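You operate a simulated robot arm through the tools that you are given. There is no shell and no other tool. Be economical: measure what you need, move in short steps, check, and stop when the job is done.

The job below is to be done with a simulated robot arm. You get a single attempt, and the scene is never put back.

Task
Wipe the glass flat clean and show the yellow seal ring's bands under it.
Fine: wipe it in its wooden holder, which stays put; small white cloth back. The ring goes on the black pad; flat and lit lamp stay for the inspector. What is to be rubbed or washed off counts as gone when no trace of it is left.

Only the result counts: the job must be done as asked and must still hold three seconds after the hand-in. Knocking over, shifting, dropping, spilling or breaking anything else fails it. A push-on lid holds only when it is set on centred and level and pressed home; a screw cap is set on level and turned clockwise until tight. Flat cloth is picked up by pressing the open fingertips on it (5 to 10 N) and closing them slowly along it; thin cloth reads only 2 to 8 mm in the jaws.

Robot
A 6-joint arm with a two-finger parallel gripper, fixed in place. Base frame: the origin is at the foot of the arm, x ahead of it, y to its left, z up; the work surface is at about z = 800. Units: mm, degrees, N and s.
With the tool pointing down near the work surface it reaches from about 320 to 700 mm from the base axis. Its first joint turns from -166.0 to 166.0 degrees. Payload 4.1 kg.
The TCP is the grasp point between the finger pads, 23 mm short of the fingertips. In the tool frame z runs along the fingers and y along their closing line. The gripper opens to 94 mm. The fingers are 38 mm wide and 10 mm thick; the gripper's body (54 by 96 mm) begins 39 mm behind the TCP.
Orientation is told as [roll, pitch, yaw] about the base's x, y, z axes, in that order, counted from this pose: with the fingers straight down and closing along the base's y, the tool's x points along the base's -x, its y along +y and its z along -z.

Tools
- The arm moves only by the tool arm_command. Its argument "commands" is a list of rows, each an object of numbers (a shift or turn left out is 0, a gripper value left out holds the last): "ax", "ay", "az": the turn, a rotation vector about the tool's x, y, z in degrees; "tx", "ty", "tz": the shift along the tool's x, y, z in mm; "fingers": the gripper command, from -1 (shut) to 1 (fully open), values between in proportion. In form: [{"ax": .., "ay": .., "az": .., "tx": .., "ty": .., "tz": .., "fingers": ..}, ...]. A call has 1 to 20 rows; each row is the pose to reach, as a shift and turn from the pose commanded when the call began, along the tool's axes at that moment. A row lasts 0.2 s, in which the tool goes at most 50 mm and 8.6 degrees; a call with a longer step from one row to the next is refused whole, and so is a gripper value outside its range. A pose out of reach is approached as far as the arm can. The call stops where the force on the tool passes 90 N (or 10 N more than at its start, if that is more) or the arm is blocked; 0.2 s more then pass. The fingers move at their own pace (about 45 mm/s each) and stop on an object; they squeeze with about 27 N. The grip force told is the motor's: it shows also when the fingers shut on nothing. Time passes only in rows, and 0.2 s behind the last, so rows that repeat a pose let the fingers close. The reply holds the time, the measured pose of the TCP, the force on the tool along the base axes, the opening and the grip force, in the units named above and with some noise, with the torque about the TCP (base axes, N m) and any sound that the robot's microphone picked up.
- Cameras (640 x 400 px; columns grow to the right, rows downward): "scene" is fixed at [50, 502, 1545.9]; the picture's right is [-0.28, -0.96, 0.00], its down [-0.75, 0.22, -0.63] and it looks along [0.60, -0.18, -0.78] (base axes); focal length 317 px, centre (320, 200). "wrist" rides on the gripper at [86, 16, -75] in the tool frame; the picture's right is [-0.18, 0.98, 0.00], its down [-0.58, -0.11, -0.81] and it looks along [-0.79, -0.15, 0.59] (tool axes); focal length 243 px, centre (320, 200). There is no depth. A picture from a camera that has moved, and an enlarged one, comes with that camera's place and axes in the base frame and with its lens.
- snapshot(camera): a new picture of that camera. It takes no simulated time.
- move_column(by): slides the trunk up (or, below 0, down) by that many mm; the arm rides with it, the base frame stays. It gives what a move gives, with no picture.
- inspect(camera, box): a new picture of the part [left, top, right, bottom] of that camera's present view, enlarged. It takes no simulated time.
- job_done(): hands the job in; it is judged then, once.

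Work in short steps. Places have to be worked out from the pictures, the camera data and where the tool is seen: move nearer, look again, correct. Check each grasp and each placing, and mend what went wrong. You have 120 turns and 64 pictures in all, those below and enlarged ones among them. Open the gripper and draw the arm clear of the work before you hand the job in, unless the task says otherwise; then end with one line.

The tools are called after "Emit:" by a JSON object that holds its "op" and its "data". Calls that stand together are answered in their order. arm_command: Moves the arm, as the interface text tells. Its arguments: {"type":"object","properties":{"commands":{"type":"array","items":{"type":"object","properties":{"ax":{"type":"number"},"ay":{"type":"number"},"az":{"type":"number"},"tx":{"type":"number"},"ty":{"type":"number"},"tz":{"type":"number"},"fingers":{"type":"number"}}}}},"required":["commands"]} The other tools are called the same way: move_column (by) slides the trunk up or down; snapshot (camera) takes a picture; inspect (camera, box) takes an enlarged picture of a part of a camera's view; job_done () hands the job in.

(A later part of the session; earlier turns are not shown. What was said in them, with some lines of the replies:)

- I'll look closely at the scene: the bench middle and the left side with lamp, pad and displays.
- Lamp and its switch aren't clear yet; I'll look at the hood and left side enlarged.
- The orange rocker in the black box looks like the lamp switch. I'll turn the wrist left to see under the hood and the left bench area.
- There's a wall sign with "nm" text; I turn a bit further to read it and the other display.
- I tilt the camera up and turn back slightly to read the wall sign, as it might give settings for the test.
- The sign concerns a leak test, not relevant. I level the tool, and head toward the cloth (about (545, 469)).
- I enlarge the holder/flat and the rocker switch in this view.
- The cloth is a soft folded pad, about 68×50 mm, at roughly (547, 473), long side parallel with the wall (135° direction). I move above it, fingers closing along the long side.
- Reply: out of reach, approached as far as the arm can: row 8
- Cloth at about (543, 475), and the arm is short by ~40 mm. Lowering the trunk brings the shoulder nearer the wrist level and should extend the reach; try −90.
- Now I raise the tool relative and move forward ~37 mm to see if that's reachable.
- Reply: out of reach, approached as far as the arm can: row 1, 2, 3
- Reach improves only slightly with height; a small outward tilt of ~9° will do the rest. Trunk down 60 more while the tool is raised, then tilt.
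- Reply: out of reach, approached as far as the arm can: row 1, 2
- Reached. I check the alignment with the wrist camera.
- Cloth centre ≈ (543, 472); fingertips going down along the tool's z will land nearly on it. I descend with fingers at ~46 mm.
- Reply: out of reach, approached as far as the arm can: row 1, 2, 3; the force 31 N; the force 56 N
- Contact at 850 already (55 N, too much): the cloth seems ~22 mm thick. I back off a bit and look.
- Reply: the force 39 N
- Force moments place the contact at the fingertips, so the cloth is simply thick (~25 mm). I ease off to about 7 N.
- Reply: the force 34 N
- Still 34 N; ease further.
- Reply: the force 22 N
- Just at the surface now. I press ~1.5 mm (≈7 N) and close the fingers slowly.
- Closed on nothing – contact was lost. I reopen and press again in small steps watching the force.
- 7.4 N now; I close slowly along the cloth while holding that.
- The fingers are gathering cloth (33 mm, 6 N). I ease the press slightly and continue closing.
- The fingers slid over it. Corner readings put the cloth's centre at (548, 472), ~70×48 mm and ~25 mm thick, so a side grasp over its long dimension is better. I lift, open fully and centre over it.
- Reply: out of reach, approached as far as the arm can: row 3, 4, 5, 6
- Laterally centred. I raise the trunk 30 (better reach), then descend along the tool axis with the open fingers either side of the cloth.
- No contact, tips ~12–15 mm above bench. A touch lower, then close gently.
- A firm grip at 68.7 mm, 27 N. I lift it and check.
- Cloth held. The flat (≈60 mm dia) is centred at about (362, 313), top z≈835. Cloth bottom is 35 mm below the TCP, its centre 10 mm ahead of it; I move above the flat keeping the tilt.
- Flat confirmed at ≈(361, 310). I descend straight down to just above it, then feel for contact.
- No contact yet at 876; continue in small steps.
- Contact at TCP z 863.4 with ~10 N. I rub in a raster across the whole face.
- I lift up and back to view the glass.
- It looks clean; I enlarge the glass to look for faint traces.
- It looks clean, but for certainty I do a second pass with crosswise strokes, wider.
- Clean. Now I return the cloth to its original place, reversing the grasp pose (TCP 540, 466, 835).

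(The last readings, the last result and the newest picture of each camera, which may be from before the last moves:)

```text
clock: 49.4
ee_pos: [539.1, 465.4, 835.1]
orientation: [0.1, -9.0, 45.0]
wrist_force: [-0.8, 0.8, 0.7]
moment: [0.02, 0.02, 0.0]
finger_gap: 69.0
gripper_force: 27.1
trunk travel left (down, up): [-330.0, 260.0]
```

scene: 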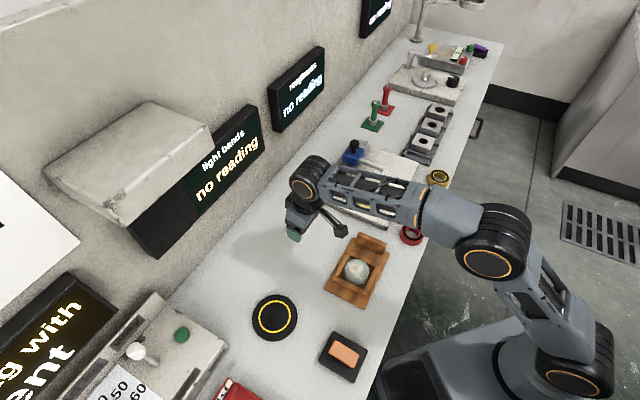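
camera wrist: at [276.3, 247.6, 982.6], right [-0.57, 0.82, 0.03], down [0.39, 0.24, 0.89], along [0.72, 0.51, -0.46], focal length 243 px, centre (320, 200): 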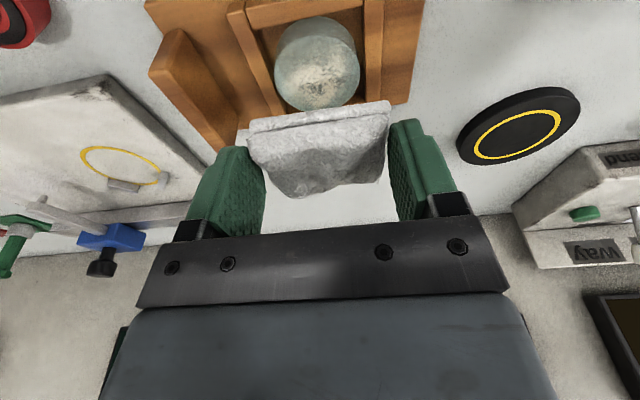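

At the original grasp height; I open and retreat upward.

Emit:
{"op": "arm_command", "data": {"commands": [{"fingers": -0.2}, {"fingers": 0.2}, {"fingers": 0.5}, {"fingers": 0.8}, {"fingers": 1}, {"fingers": 1}, {"tz": -15}, {"tz": -35, "tx": 5}, {"tz": -60, "tx": 30}, {"tz": -80, "tx": 65}, {"tz": -90, "tx": 110}]}}

Emit:
{"op": "snapshot", "data": {"camera": "scene"}}

```text
clock: 51.8
ee_pos: [452.9, 377.6, 906.8]
orientation: [0.0, -9.1, 45.0]
wrist_force: [0.4, 0.2, -0.3]
moment: [0.0, 0.02, -0.04]
finger_gap: 94.0
gripper_force: 0.1
trunk travel left (down, up): [-330.0, 260.0]
```

```text
27 pictures are left
```

scene: 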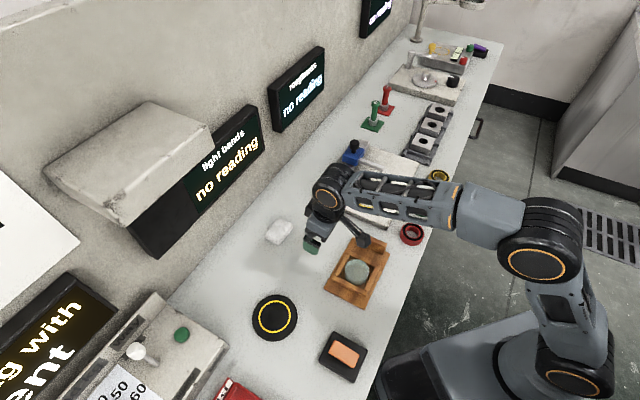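

Cloth is back. I raise the trunk, level the tool and turn toward the yellow ring (~(597, −50)).

Emit:
{"op": "move_column", "data": {"by": 120}}

Emit:
{"op": "arm_command", "data": {"commands": [{"ay": 4.5}, {"ay": 9}]}}

Emit:
{"op": "arm_command", "data": {"commands": [{"az": 8}, {"az": 16}, {"az": 24}, {"az": 32}, {"az": 40}, {"az": 45}]}}

Emit:
{"op": "arm_command", "data": {"commands": [{"ty": -40}, {"ty": -80}, {"ty": -120}, {"ty": -160}, {"ty": -200}, {"ty": -240}, {"ty": -280, "tx": 15}, {"ty": -320, "tx": 30}, {"ty": -360, "tx": 45}, {"ty": -400, "tx": 53}]}}

Emit:
{"op": "snapshot", "data": {"camera": "wrist"}}

```text
clock: 53.3
ee_pos: [453.0, 377.6, 1027.5]
orientation: [0.1, -9.0, 45.0]
wrist_force: [-1.3, 0.0, 0.1]
moment: [-0.01, 0.0, 0.0]
finger_gap: 94.0
gripper_force: 0.0
trunk travel left (down, up): [-450.0, 140.0]
```

```text
clock: 53.9
ee_pos: [453.5, 378.0, 1027.8]
orientation: [0.1, 0.1, 45.1]
wrist_force: [1.1, 0.8, 0.4]
moment: [-0.01, 0.01, 0.02]
finger_gap: 94.1
gripper_force: 0.1
trunk travel left (down, up): [-450.0, 140.0]
```

```text
clock: 55.3
ee_pos: [452.6, 377.3, 1027.1]
orientation: [0.0, 0.0, -0.2]
wrist_force: [0.4, -0.9, -0.6]
moment: [-0.03, 0.01, -0.01]
finger_gap: 93.7
gripper_force: 0.1
trunk travel left (down, up): [-450.0, 140.0]
```

```text
clock: 57.5
ee_pos: [400.2, -23.1, 1027.6]
orientation: [-0.1, 0.0, 0.0]
wrist_force: [0.5, 0.5, 0.9]
moment: [-0.03, -0.01, -0.03]
finger_gap: 94.0
gripper_force: 0.1
trunk travel left (down, up): [-450.0, 140.0]
```

```text
26 pictures are left
camera wrist: at [315.4, -7.3, 1102.8], right [0.18, 0.98, 0.0], down [0.58, -0.11, 0.81], along [0.79, -0.15, -0.59], focal length 243 px, centre (320, 200)
```

wrist: 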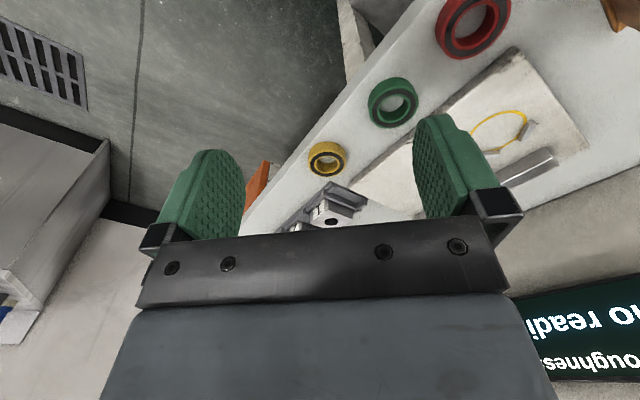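

Emit:
{"op": "inspect", "data": {"camera": "wrist", "box": [285, 130, 375, 190]}}

Emit:
{"op": "inspect", "data": {"camera": "scene", "box": [410, 155, 466, 190]}}

```text
6.67 times, centred on (330, 160) of wrist
camera zoom: at [315.4, -7.3, 1102.8], right [0.18, 0.98, 0.0], down [0.58, -0.11, 0.81], along [0.79, -0.15, -0.59], focal length 1618 px, centre (253, 467)
```

zoom: 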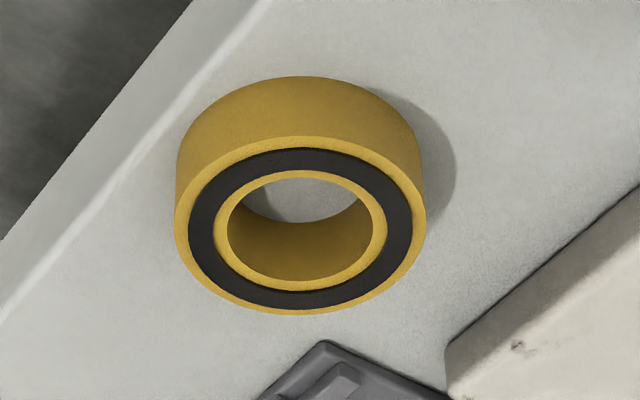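

```text
11.43 times, centred on (438, 172) of scene
camera zoom: at [50.0, 502.0, 1545.9], right [-0.28, -0.96, 0.0], down [-0.75, 0.22, -0.63], along [0.6, -0.18, -0.78], focal length 3619 px, centre (-1029, 514)
```

zoom: 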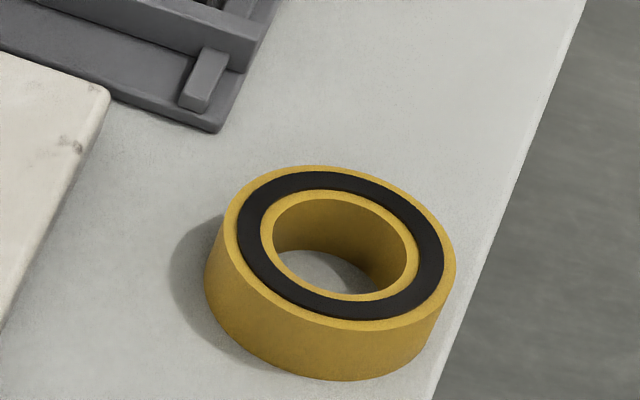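

The ring's black lapped face is up. It's at ≈(594, −49.5), Ø62, top z≈822. I go above it with 80 mm opening.

Emit:
{"op": "arm_command", "data": {"commands": [{"tx": -40, "ty": -6, "tz": 10, "fingers": 0.72}, {"tx": -80, "ty": -12, "tz": 30}, {"tx": -120, "ty": -18, "tz": 60}, {"tx": -160, "ty": -24, "tz": 90}, {"tx": -194, "ty": -26.4, "tz": 120}, {"tx": -194, "ty": -26.4, "tz": 142}]}}

Emit:
{"op": "snapshot", "data": {"camera": "wrist"}}

Emit:
{"op": "inspect", "data": {"camera": "scene", "box": [380, 115, 500, 215]}}

```text
refused: row 3 steps farther than a row can; nothing moved
```

```text
23 pictures are left
camera wrist: at [315.4, -7.3, 1102.8], right [0.18, 0.98, 0.0], down [0.58, -0.11, 0.81], along [0.79, -0.15, -0.59], focal length 243 px, centre (320, 200)
```

wrist: 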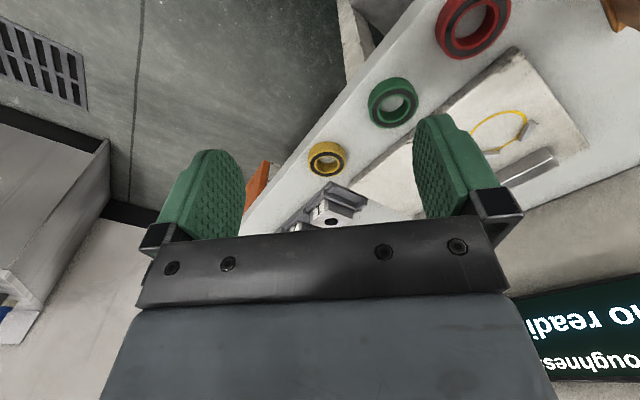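

```text
4.00 times, centred on (440, 165) of scene
camera zoom: at [50.0, 502.0, 1545.9], right [-0.28, -0.96, 0.0], down [-0.75, 0.22, -0.63], along [0.6, -0.18, -0.78], focal length 1266 px, centre (-160, 340)
```

zoom: 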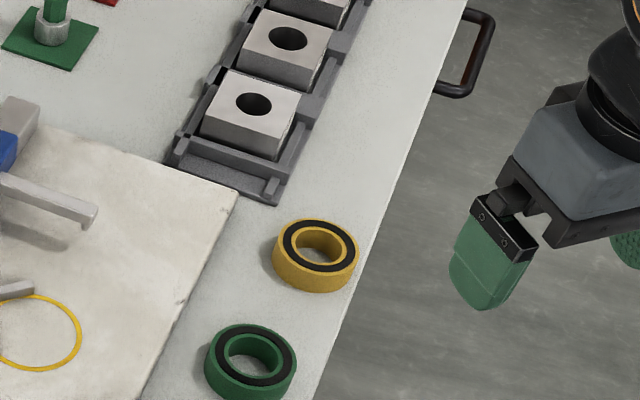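

Steps were too long; I resend with shorter ones.

Emit:
{"op": "arm_command", "data": {"commands": [{"tx": -35, "ty": -5, "tz": 20, "fingers": 0.72}, {"tx": -70, "ty": -10, "tz": 40}, {"tx": -105, "ty": -15, "tz": 60}, {"tx": -140, "ty": -20, "tz": 85}, {"tx": -170, "ty": -24, "tz": 110}, {"tx": -194, "ty": -26.4, "tz": 135}, {"tx": -194, "ty": -26.4, "tz": 142}]}}

Emit:
{"op": "snapshot", "data": {"camera": "wrist"}}

```text
clock: 59.1
ee_pos: [594.3, -48.9, 885.2]
orientation: [0.0, -0.1, 0.0]
wrist_force: [0.3, 0.1, 0.6]
moment: [0.04, 0.0, -0.02]
finger_gap: 80.7
gripper_force: 0.0
trunk travel left (down, up): [-450.0, 140.0]
```

```text
21 pictures are left
camera wrist: at [508.8, -32.5, 959.6], right [0.18, 0.98, 0.0], down [0.58, -0.11, 0.81], along [0.79, -0.15, -0.59], focal length 243 px, centre (320, 200)
```

wrist: 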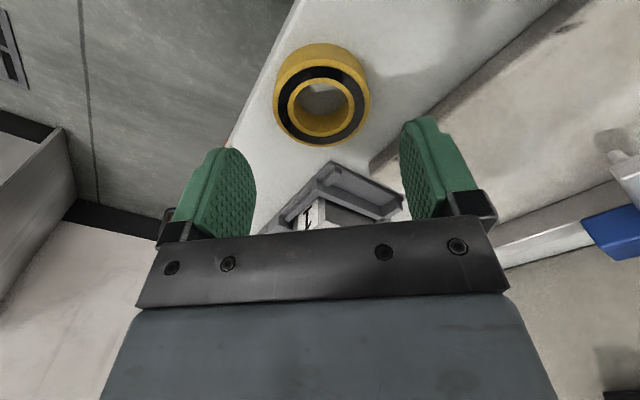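

Ring centre reads (593.6, −48): aligned. I descend to TCP 833 and close.

Emit:
{"op": "arm_command", "data": {"commands": [{"tz": 20}, {"tz": 40}, {"tz": 52}, {"tz": 52, "fingers": 0.5}, {"tz": 52, "fingers": 0.35}, {"tz": 52, "fingers": 0.2}, {"tz": 52, "fingers": 0.1}, {"tz": 52, "fingers": 0.0}]}}

```text
clock: 60.9
ee_pos: [593.7, -49.3, 832.7]
orientation: [0.0, 0.0, 0.0]
wrist_force: [-0.2, -0.3, -1.4]
moment: [0.0, 0.01, -0.02]
finger_gap: 60.4
gripper_force: 27.0
trunk travel left (down, up): [-450.0, 140.0]
```

Gripped at 60.4 mm. I lift straight up and carry it toward the pad, turning the tool to about 55° yaw.

Emit:
{"op": "arm_command", "data": {"commands": [{"tz": -15}, {"tz": -40}, {"tz": -80}, {"tz": -120}]}}

Emit:
{"op": "arm_command", "data": {"commands": [{"tx": 18, "ty": 38, "az": -4}, {"tx": 36, "ty": 76, "az": -8}, {"tx": 55, "ty": 114, "az": -12}, {"tx": 73, "ty": 152, "az": -16}, {"tx": 91, "ty": 190, "az": -20}, {"tx": 109, "ty": 228, "az": -24}, {"tx": 127, "ty": 266, "az": -28}, {"tx": 145, "ty": 304, "az": -32}, {"tx": 164, "ty": 342, "az": -36}, {"tx": 182, "ty": 380, "az": -40}, {"tx": 200, "ty": 418, "az": -44}, {"tx": 218, "ty": 456, "az": -48}, {"tx": 236, "ty": 494, "az": -52}, {"tx": 256, "ty": 532, "az": -56}]}}

Emit:
{"op": "snapshot", "data": {"camera": "wrist"}}

Emit:
{"op": "snapshot", "data": {"camera": "scene"}}

```text
clock: 61.9
ee_pos: [594.6, -48.7, 952.6]
orientation: [0.0, 0.1, 0.0]
wrist_force: [-0.4, -0.8, -1.4]
moment: [0.02, 0.03, -0.01]
finger_gap: 60.7
gripper_force: 27.4
trunk travel left (down, up): [-450.0, 140.0]
```

```text
clock: 64.9
ee_pos: [335.5, 483.2, 952.4]
orientation: [0.0, 0.1, 56.2]
wrist_force: [0.1, -0.1, -1.0]
moment: [-0.02, 0.02, -0.02]
finger_gap: 60.8
gripper_force: 27.0
trunk travel left (down, up): [-450.0, 140.0]
```

```text
20 pictures are left
camera wrist: at [275.1, 421.0, 1027.9], right [-0.71, 0.7, 0.0], down [0.41, 0.42, 0.81], along [0.57, 0.57, -0.59], focal length 243 px, centre (320, 200)
```

wrist: 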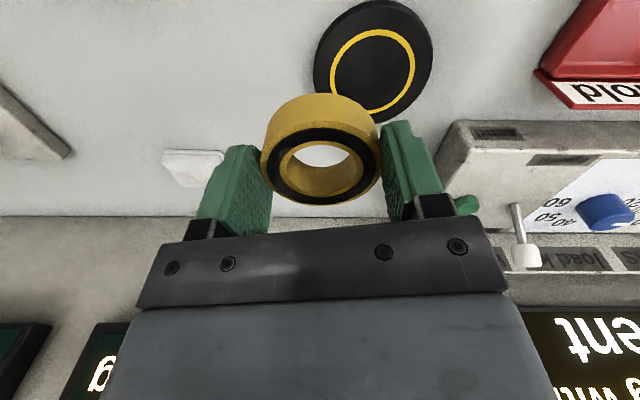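

```text
19 pictures are left
```

scene: 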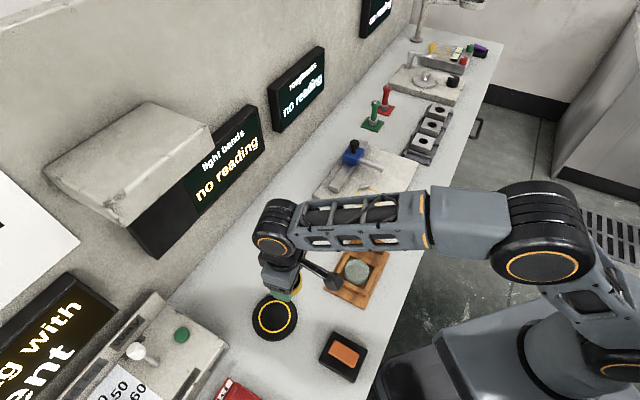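

Pad centre ≈ (315.5, 528.5), consistent in both cameras. I move over it and down to 862.

Emit:
{"op": "arm_command", "data": {"commands": [{"tx": -13, "ty": 21}, {"tx": -26.4, "ty": 41.9}, {"tx": -26.4, "ty": 41.9, "tz": 35}, {"tx": -26.4, "ty": 41.9, "tz": 70}, {"tx": -26.4, "ty": 41.9, "tz": 88}]}}

Emit:
{"op": "snapshot", "data": {"camera": "wrist"}}

Emit:
{"op": "inspect", "data": {"camera": "scene", "box": [230, 270, 320, 350]}}

```text
clock: 66.1
ee_pos: [317.0, 530.5, 865.2]
orientation: [0.0, 0.0, 56.1]
wrist_force: [0.5, -0.1, -0.4]
moment: [0.04, -0.01, -0.02]
finger_gap: 60.7
gripper_force: 26.8
trunk travel left (down, up): [-450.0, 140.0]
```

```text
18 pictures are left
camera wrist: at [256.9, 466.8, 941.1], right [-0.71, 0.7, 0.0], down [0.42, 0.42, 0.81], along [0.57, 0.57, -0.59], focal length 243 px, centre (320, 200)
```

wrist: 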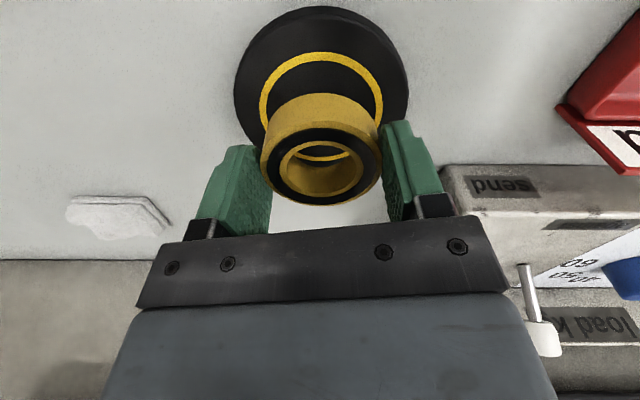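

```text
5.00 times, centred on (275, 310) of scene
camera zoom: at [50.0, 502.0, 1545.9], right [-0.28, -0.96, 0.0], down [-0.75, 0.22, -0.63], along [0.6, -0.18, -0.78], focal length 1583 px, centre (545, -350)
```

zoom: 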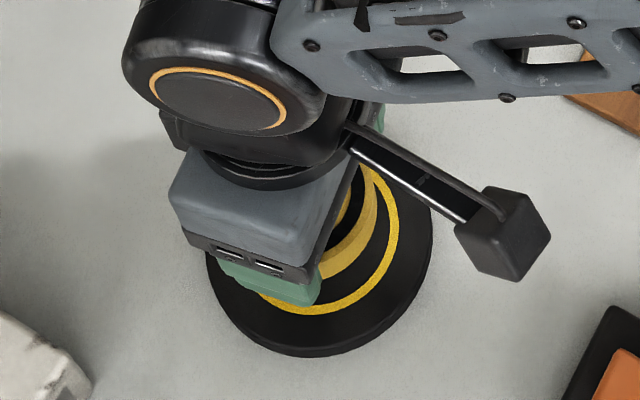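

Nearly concentric; I correct 3 mm back and lower till contact.

Emit:
{"op": "arm_command", "data": {"commands": [{"tx": 3, "tz": 8}, {"tx": 3, "tz": 15}]}}

Emit:
{"op": "arm_command", "data": {"commands": [{"tz": 2}, {"tz": 4}]}}

Emit:
{"op": "arm_command", "data": {"commands": [{"tz": 1.5}, {"tz": 3}]}}

```text
clock: 66.7
ee_pos: [316.3, 526.6, 850.2]
orientation: [0.0, 0.0, 56.0]
wrist_force: [0.5, -1.1, -0.6]
moment: [-0.03, 0.02, 0.05]
finger_gap: 60.6
gripper_force: 27.1
trunk travel left (down, up): [-450.0, 140.0]
```

```text
clock: 67.3
ee_pos: [316.6, 525.6, 844.9]
orientation: [0.1, 0.0, 56.0]
wrist_force: [0.4, 0.2, -0.8]
moment: [0.01, -0.01, -0.02]
finger_gap: 60.9
gripper_force: 27.4
trunk travel left (down, up): [-450.0, 140.0]
```

```text
clock: 67.9
ee_pos: [317.2, 526.9, 843.8]
orientation: [0.0, -0.1, 56.0]
wrist_force: [0.4, -0.7, 3.6]
moment: [-0.08, 0.03, 0.03]
finger_gap: 60.6
gripper_force: 26.8
trunk travel left (down, up): [-450.0, 140.0]
```

Contact on the pad (z≈811). Release, rise and pull back to look.

Emit:
{"op": "arm_command", "data": {"commands": [{"tz": -0.5, "fingers": 0.4}, {"tz": -0.5, "fingers": 0.6}, {"tz": -0.5, "fingers": 0.8}, {"tz": -0.5, "fingers": 0.8}, {"tz": -25}, {"tz": -60}, {"tz": -90, "tx": 20}, {"tz": -100, "tx": 60}]}}

Emit:
{"op": "snapshot", "data": {"camera": "wrist"}}

```text
clock: 69.7
ee_pos: [280.9, 479.0, 941.0]
orientation: [-0.1, 0.0, 56.1]
wrist_force: [-0.2, -0.9, -0.2]
moment: [0.0, -0.04, -0.02]
finger_gap: 84.7
gripper_force: 0.0
trunk travel left (down, up): [-450.0, 140.0]
```

```text
16 pictures are left
camera wrist: at [220.7, 415.7, 1015.5], right [-0.71, 0.7, 0.0], down [0.42, 0.42, 0.81], along [0.57, 0.57, -0.59], focal length 243 px, centre (320, 200)
```

wrist: 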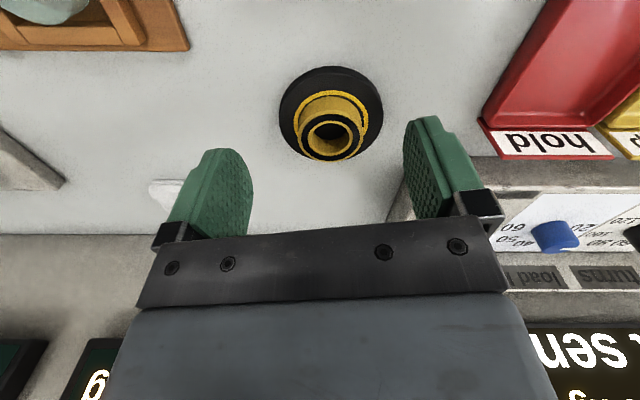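

Ring sits nicely in the pad's circle, black face up. Now to the flat at ≈(362, 312), top z≈828, with the tool at 45° so the fingers sit over the end rails.

Emit:
{"op": "arm_command", "data": {"commands": [{"tx": 18, "ty": -32, "az": 3, "fingers": 0.6}, {"tx": 37, "ty": -64, "az": 6}, {"tx": 56, "ty": -96, "az": 9}, {"tx": 74, "ty": -128, "az": 11}, {"tx": 92.7, "ty": -160.2, "az": 11}, {"tx": 92.7, "ty": -160.2, "az": 11, "tz": 36}]}}

Emit:
{"op": "snapshot", "data": {"camera": "wrist"}}

```text
clock: 71.1
ee_pos: [363.4, 310.6, 905.6]
orientation: [0.0, 0.1, 45.1]
wrist_force: [-1.0, -0.1, 0.3]
moment: [0.0, -0.03, 0.02]
finger_gap: 75.3
gripper_force: 0.0
trunk travel left (down, up): [-450.0, 140.0]
```

```text
15 pictures are left
camera wrist: at [292.2, 260.9, 980.9], right [-0.56, 0.83, 0.0], down [0.49, 0.33, 0.81], along [0.67, 0.46, -0.59], focal length 243 px, centre (320, 200)
```

wrist: 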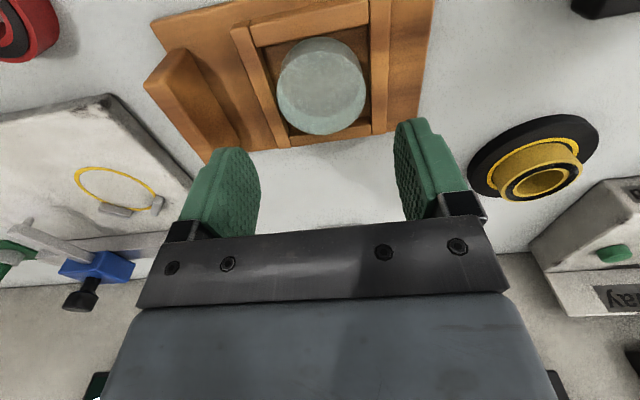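

Emit:
{"op": "inspect", "data": {"camera": "wrist", "box": [225, 10, 415, 150]}}

```text
2.86 times, centred on (320, 80) of wrist
camera zoom: at [292.2, 260.9, 980.9], right [-0.56, 0.83, 0.0], down [0.49, 0.33, 0.81], along [0.67, 0.46, -0.59], focal length 693 px, centre (320, 543)
```

zoom: 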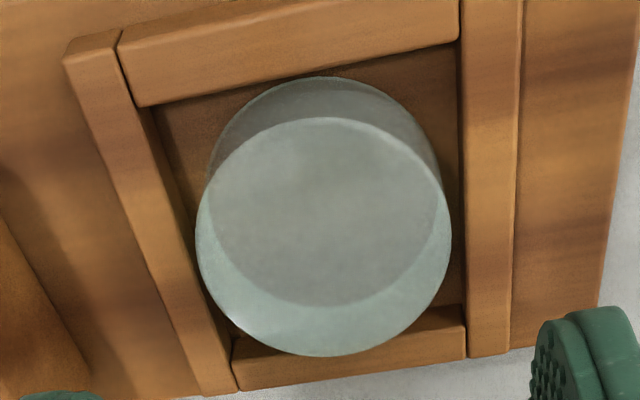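

Flat centre reads (364.5, 312), Ø60. I descend to tip height at the flat's top, then feel down for the rails gently.

Emit:
{"op": "arm_command", "data": {"commands": [{"tz": 20, "tx": -1}, {"tz": 40, "tx": -2}, {"tz": 55, "tx": -2}]}}

Emit:
{"op": "arm_command", "data": {"commands": [{"tz": 2}, {"tz": 4}]}}

Emit:
{"op": "arm_command", "data": {"commands": [{"tz": 1}, {"tz": 2}]}}

```text
clock: 71.9
ee_pos: [365.5, 311.3, 853.4]
orientation: [0.0, -0.1, 45.0]
wrist_force: [0.8, -0.4, -1.3]
moment: [0.01, -0.01, -0.01]
finger_gap: 75.3
gripper_force: 0.0
trunk travel left (down, up): [-450.0, 140.0]
```

```text
clock: 72.5
ee_pos: [365.3, 312.3, 847.9]
orientation: [0.0, 0.0, 45.1]
wrist_force: [0.3, 0.8, 0.0]
moment: [0.0, -0.02, 0.0]
finger_gap: 75.1
gripper_force: 0.1
trunk travel left (down, up): [-450.0, 140.0]
```

```text
clock: 73.1
ee_pos: [364.8, 309.9, 845.8]
orientation: [0.0, 0.0, 45.0]
wrist_force: [-0.8, 0.3, -0.2]
moment: [-0.03, 0.03, -0.03]
finger_gap: 75.4
gripper_force: 0.1
trunk travel left (down, up): [-450.0, 140.0]
```

Emit:
{"op": "arm_command", "data": {"commands": [{"tz": 1}, {"tz": 2}]}}

Emit:
{"op": "arm_command", "data": {"commands": [{"tz": 0.7}, {"tz": 1.3}]}}

```text
clock: 73.7
ee_pos: [366.3, 311.0, 844.0]
orientation: [0.0, 0.0, 45.0]
wrist_force: [-0.4, 0.3, -0.2]
moment: [0.0, -0.02, -0.05]
finger_gap: 75.2
gripper_force: 0.1
trunk travel left (down, up): [-450.0, 140.0]
```

```text
clock: 74.3
ee_pos: [365.0, 309.9, 843.1]
orientation: [0.1, -0.1, 45.0]
wrist_force: [-0.8, -2.3, 3.0]
moment: [0.03, 0.09, 0.11]
finger_gap: 74.9
gripper_force: 0.1
trunk travel left (down, up): [-450.0, 140.0]
```

Rails touched lightly at TCP 843. I rise ~1.3 mm and close onto the flat's rim.

Emit:
{"op": "arm_command", "data": {"commands": [{"tz": -1.3}, {"tz": -1.3, "fingers": 0.5}, {"tz": -1.3, "fingers": 0.4}, {"tz": -1.3, "fingers": 0.3}, {"tz": -1.3, "fingers": 0.2}, {"tz": -1.3, "fingers": 0.0}, {"tz": -1.3, "fingers": -0.2}]}}

```text
clock: 75.9
ee_pos: [365.6, 311.8, 843.9]
orientation: [0.0, 0.1, 45.0]
wrist_force: [-0.7, 0.6, 0.0]
moment: [0.02, 0.02, 0.0]
finger_gap: 58.9
gripper_force: 26.9
trunk travel left (down, up): [-450.0, 140.0]
```

Held at 58.9 mm with 27 N. Lift gently and check.

Emit:
{"op": "arm_command", "data": {"commands": [{"tz": -4}, {"tz": -10}, {"tz": -20}, {"tz": -40}, {"tz": -70}]}}

Emit:
{"op": "snapshot", "data": {"camera": "wrist"}}

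```text
clock: 77.1
ee_pos: [365.7, 310.8, 915.2]
orientation: [0.1, 0.1, 45.0]
wrist_force: [0.4, -0.1, -2.1]
moment: [0.02, -0.04, 0.01]
finger_gap: 59.2
gripper_force: 27.2
trunk travel left (down, up): [-450.0, 140.0]
```

```text
13 pictures are left
camera wrist: at [294.3, 261.9, 990.5], right [-0.56, 0.83, 0.0], down [0.49, 0.33, 0.81], along [0.67, 0.46, -0.59], focal length 243 px, centre (320, 200)
```

wrist: 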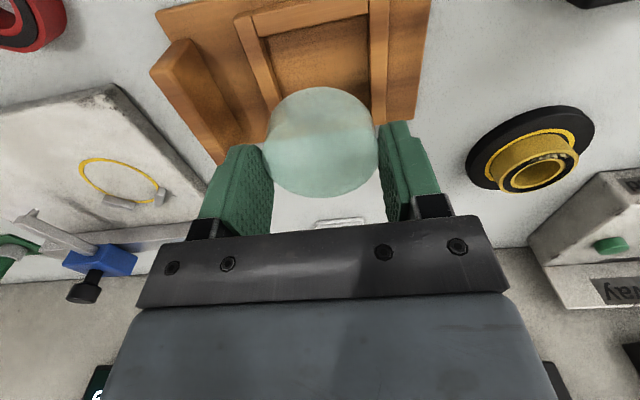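

The flat hangs level. I carry it over to the ring at (317, 527.5).

Emit:
{"op": "arm_command", "data": {"commands": [{"tx": -15, "ty": 24, "tz": -10}, {"tx": -35, "ty": 55, "tz": -10}, {"tx": -57, "ty": 90, "tz": -10}, {"tx": -79, "ty": 125, "tz": -10}, {"tx": -100, "ty": 158, "tz": -10}, {"tx": -112, "ty": 177, "tz": -10}, {"tx": -118.6, "ty": 187.5, "tz": -10}]}}

Emit:
{"op": "snapshot", "data": {"camera": "wrist"}}

```text
clock: 78.7
ee_pos: [315.8, 526.8, 923.7]
orientation: [-0.1, 0.1, 44.9]
wrist_force: [0.5, 0.6, -1.8]
moment: [-0.02, -0.01, 0.01]
finger_gap: 58.9
gripper_force: 27.3
trunk travel left (down, up): [-450.0, 140.0]
```

```text
12 pictures are left
camera wrist: at [244.2, 479.0, 999.1], right [-0.56, 0.83, 0.0], down [0.49, 0.33, 0.81], along [0.67, 0.46, -0.59], focal length 243 px, centre (320, 200)
```

wrist: 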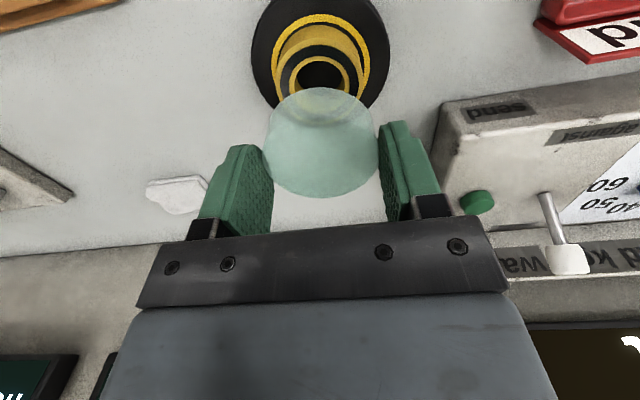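

Ring top reads (316, 528.8); the flat is aligned. Lower it toward the ring (contact expected ~TCP 866).

Emit:
{"op": "arm_command", "data": {"commands": [{"tz": 20, "tx": -1}, {"tz": 38, "tx": -1}, {"tz": 48, "tx": -1}]}}

Emit:
{"op": "arm_command", "data": {"commands": [{"tz": 2}, {"tz": 4}]}}

Emit:
{"op": "arm_command", "data": {"commands": [{"tz": 1}, {"tz": 2}]}}

```text
clock: 79.5
ee_pos: [316.1, 528.8, 875.4]
orientation: [0.1, 0.0, 44.9]
wrist_force: [-0.5, -0.3, -1.5]
moment: [0.01, -0.02, -0.01]
finger_gap: 58.9
gripper_force: 27.0
trunk travel left (down, up): [-450.0, 140.0]
```

```text
clock: 80.1
ee_pos: [316.7, 528.6, 872.3]
orientation: [0.0, 0.0, 44.8]
wrist_force: [-0.4, 0.3, -2.1]
moment: [0.02, 0.0, 0.0]
finger_gap: 58.9
gripper_force: 27.1
trunk travel left (down, up): [-450.0, 140.0]
```

```text
clock: 80.7
ee_pos: [316.8, 528.5, 870.2]
orientation: [0.0, 0.0, 45.1]
wrist_force: [0.5, -0.7, -0.2]
moment: [-0.03, -0.03, 0.01]
finger_gap: 59.0
gripper_force: 26.8
trunk travel left (down, up): [-450.0, 140.0]
```

Emit:
{"op": "arm_command", "data": {"commands": [{"tz": 0.7}, {"tz": 1.2}]}}

```text
clock: 81.3
ee_pos: [315.9, 528.1, 870.6]
orientation: [0.0, -0.1, 45.0]
wrist_force: [-2.9, 0.9, 9.7]
moment: [-0.1, 0.23, -0.04]
finger_gap: 59.1
gripper_force: 26.5
trunk travel left (down, up): [-450.0, 140.0]
```

Contact: the flat rests on the ring. I ease off the press and open slowly.

Emit:
{"op": "arm_command", "data": {"commands": [{"tz": -1}, {"tz": -1, "fingers": 0.3}, {"tz": -1, "fingers": 0.4}, {"tz": -1, "fingers": 0.55}, {"tz": -1, "fingers": 0.7}, {"tz": -1, "fingers": 0.8}, {"tz": -20}, {"tz": -50}, {"tz": -80, "tx": 20}, {"tz": -100, "tx": 60}]}}

Emit:
{"op": "snapshot", "data": {"camera": "wrist"}}

Emit:
{"op": "snapshot", "data": {"camera": "scene"}}

```text
clock: 83.5
ee_pos: [272.9, 487.7, 969.7]
orientation: [0.0, 0.0, 45.0]
wrist_force: [-0.2, 0.0, -0.1]
moment: [0.0, 0.0, -0.01]
finger_gap: 84.6
gripper_force: 0.1
trunk travel left (down, up): [-450.0, 140.0]
```

```text
11 pictures are left
camera wrist: at [201.5, 437.5, 1044.4], right [-0.56, 0.83, 0.0], down [0.49, 0.33, 0.81], along [0.67, 0.46, -0.59], focal length 243 px, centre (320, 200)
```

wrist: 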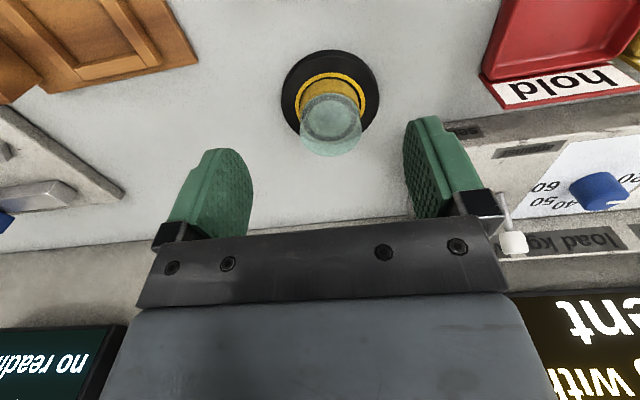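

```text
10 pictures are left
```

scene: 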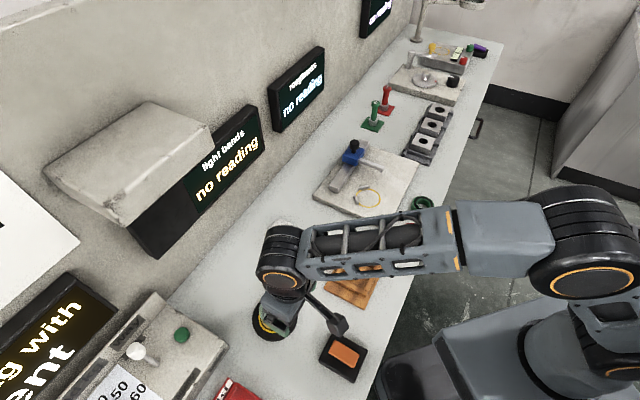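

Flat sits on the ring. Next the rocker at ≈(190, 406); I back the tool off to view which end is raised, closing the fingers for pressing.

Emit:
{"op": "arm_command", "data": {"commands": [{"tx": 40, "ty": -2, "fingers": -1}, {"tx": 80, "ty": -4}, {"tx": 120, "ty": -6}, {"tx": 160, "ty": -8}, {"tx": 184, "ty": -10, "tz": 10}]}}

Emit:
{"op": "snapshot", "data": {"camera": "wrist"}}

```text
clock: 84.7
ee_pos: [150.9, 349.3, 959.7]
orientation: [0.1, 0.0, 44.9]
wrist_force: [0.5, -0.8, -0.4]
moment: [0.01, -0.01, 0.01]
finger_gap: 0.0
gripper_force: 24.2
trunk travel left (down, up): [-450.0, 140.0]
```

```text
9 pictures are left
camera wrist: at [79.6, 299.3, 1034.7], right [-0.56, 0.83, 0.0], down [0.49, 0.33, 0.81], along [0.67, 0.46, -0.59], focal length 243 px, centre (320, 200)
```

wrist: 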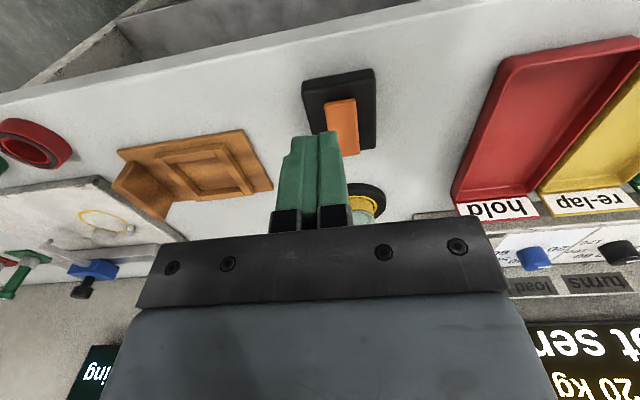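

Emit:
{"op": "inspect", "data": {"camera": "wrist", "box": [285, 55, 405, 165]}}

Emit:
{"op": "inspect", "data": {"camera": "scene", "box": [310, 320, 380, 390]}}

```text
3.64 times, centred on (345, 110) of wrist
camera zoom: at [79.6, 299.3, 1034.7], right [-0.56, 0.83, 0.0], down [0.49, 0.33, 0.81], along [0.67, 0.46, -0.59], focal length 882 px, centre (229, 527)
```

zoom: 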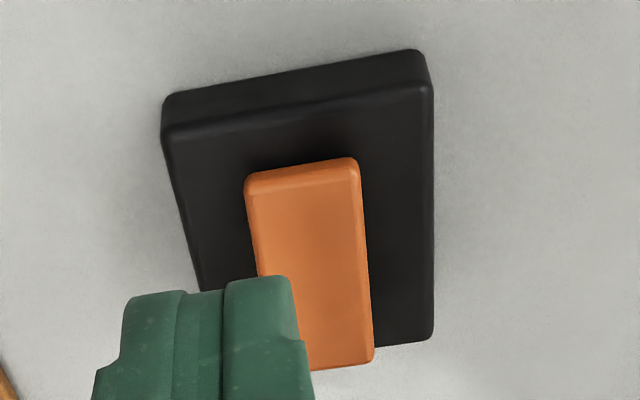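

```text
5.71 times, centred on (345, 355) of scene
camera zoom: at [50.0, 502.0, 1545.9], right [-0.28, -0.96, 0.0], down [-0.75, 0.22, -0.63], along [0.6, -0.18, -0.78], focal length 1809 px, centre (177, -686)
```

zoom: 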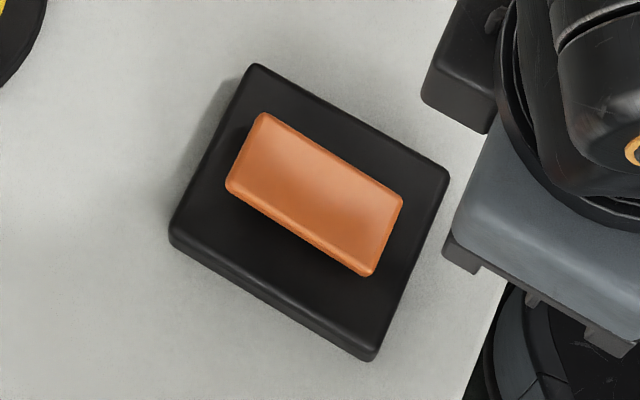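

Triangulating both views: the far end (≈(203, 424), z≈848) is raised, the near end (≈(175, 391)) lower ~836. I press the raised far end with closed fingertips.

Emit:
{"op": "arm_command", "data": {"commands": [{"tx": -35, "ty": 6}, {"tx": -70, "ty": 12}, {"tx": -95.3, "ty": 16, "tz": 20}, {"tx": -95.3, "ty": 16, "tz": 55}, {"tx": -95.3, "ty": 16, "tz": 75}]}}

Emit:
{"op": "arm_command", "data": {"commands": [{"tz": 4}, {"tz": 8}, {"tz": 11}]}}

Emit:
{"op": "arm_command", "data": {"commands": [{"tz": 2}, {"tz": 4}]}}

```text
clock: 85.9
ee_pos: [209.3, 427.0, 885.4]
orientation: [0.0, 0.0, 44.9]
wrist_force: [-0.4, 0.3, 0.0]
moment: [0.02, -0.02, 0.01]
finger_gap: 0.0
gripper_force: 27.1
trunk travel left (down, up): [-450.0, 140.0]
```

```text
clock: 86.7
ee_pos: [208.6, 427.6, 872.8]
orientation: [0.0, 0.0, 45.0]
wrist_force: [0.0, 0.9, -0.3]
moment: [-0.03, 0.01, 0.0]
finger_gap: 0.0
gripper_force: 27.2
trunk travel left (down, up): [-450.0, 140.0]
```

```text
clock: 87.3
ee_pos: [207.9, 428.1, 869.7]
orientation: [0.0, 0.1, 45.0]
wrist_force: [-0.8, -0.4, 0.0]
moment: [0.02, 0.0, 0.03]
finger_gap: 0.1
gripper_force: 26.9
trunk travel left (down, up): [-450.0, 140.0]
```

Emit:
{"op": "arm_command", "data": {"commands": [{"tz": 2}, {"tz": 4}, {"tz": 6}]}}

Emit:
{"op": "arm_command", "data": {"commands": [{"tz": 2}, {"tz": 4}]}}

Emit:
{"op": "arm_command", "data": {"commands": [{"tz": 2}, {"tz": 4}]}}

```text
clock: 88.1
ee_pos: [208.7, 427.6, 863.3]
orientation: [0.0, 0.1, 45.0]
wrist_force: [-0.5, 0.8, 1.0]
moment: [0.01, -0.03, -0.02]
finger_gap: 0.3
gripper_force: 27.3
trunk travel left (down, up): [-450.0, 140.0]
```

```text
clock: 88.7
ee_pos: [208.7, 427.9, 860.2]
orientation: [0.1, -0.1, 45.1]
wrist_force: [-0.1, -1.4, 8.2]
moment: [-0.13, 0.13, -0.02]
finger_gap: 0.2
gripper_force: 26.8
trunk travel left (down, up): [-450.0, 140.0]
heard: click
```

```text
clock: 89.3
ee_pos: [207.8, 427.5, 860.2]
orientation: [0.3, -0.6, 44.9]
wrist_force: [0.7, -5.9, 59.9]
moment: [-0.99, 0.76, -0.07]
finger_gap: 0.0
gripper_force: 27.0
trunk travel left (down, up): [-450.0, 140.0]
```

Heard a click. I lift off, retreat clear and look.

Emit:
{"op": "arm_command", "data": {"commands": [{"tz": -8}, {"tz": -30}, {"tz": -70}, {"tz": -110, "tx": 20}, {"tz": -130, "tx": 60}]}}

Emit:
{"op": "snapshot", "data": {"camera": "scene"}}

```text
clock: 90.5
ee_pos: [164.4, 385.9, 984.6]
orientation: [0.0, 0.0, 45.0]
wrist_force: [0.9, 0.5, -0.2]
moment: [-0.02, 0.0, 0.0]
finger_gap: 0.0
gripper_force: 27.1
trunk travel left (down, up): [-450.0, 140.0]
```

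```text
6 pictures are left
```

scene: 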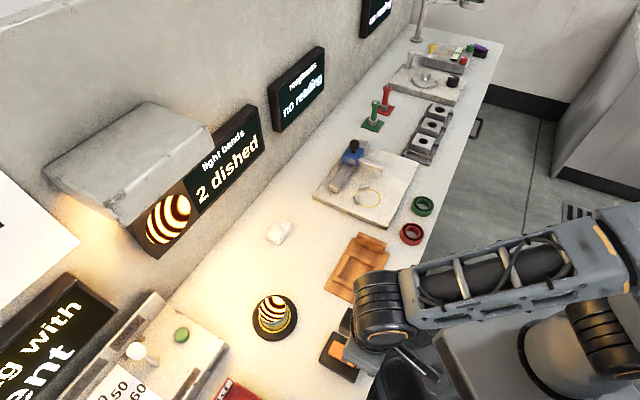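

The lamp is lit and the display reads "2 dished" with bands visible. I open the gripper and raise the arm clear, then one last check.

Emit:
{"op": "arm_command", "data": {"commands": [{"tz": -40, "fingers": 1}, {"tz": -80, "ty": -30}, {"tz": -115, "ty": -60}, {"tz": -120, "ty": -90}, {"tz": -120, "ty": -120}, {"tz": -120, "ty": -120}, {"tz": -120, "ty": -120}]}}

Emit:
{"op": "snapshot", "data": {"camera": "scene"}}

```text
clock: 92.1
ee_pos: [252.1, 300.2, 1103.8]
orientation: [0.0, 0.0, 45.0]
wrist_force: [0.7, -0.1, -0.4]
moment: [-0.03, 0.0, 0.0]
finger_gap: 94.0
gripper_force: 0.0
trunk travel left (down, up): [-450.0, 140.0]
```

```text
5 pictures are left
```

scene: 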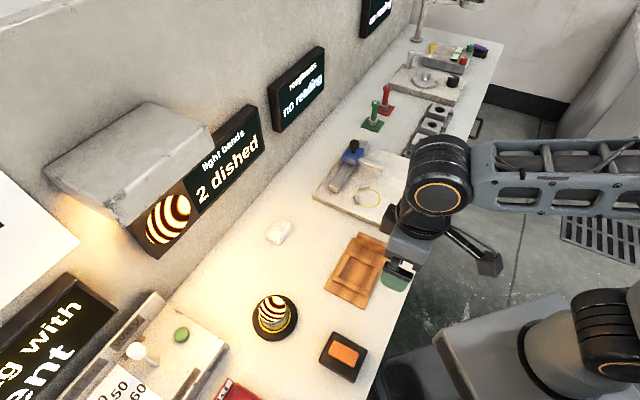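

Everything is in place: cloth back, holder unmoved, ring and flat on the pad, lamp lit and bands showing. I hand in.

Emit:
{"op": "job_done", "data": {}}

```text
The job is handed in.
```

The glass flat is wiped clean and sits on the yellow seal ring on the black pad with the lamp lit; the bands show, and the display reads "2 dished". The cloth is back where it was and the wooden holder has not moved.
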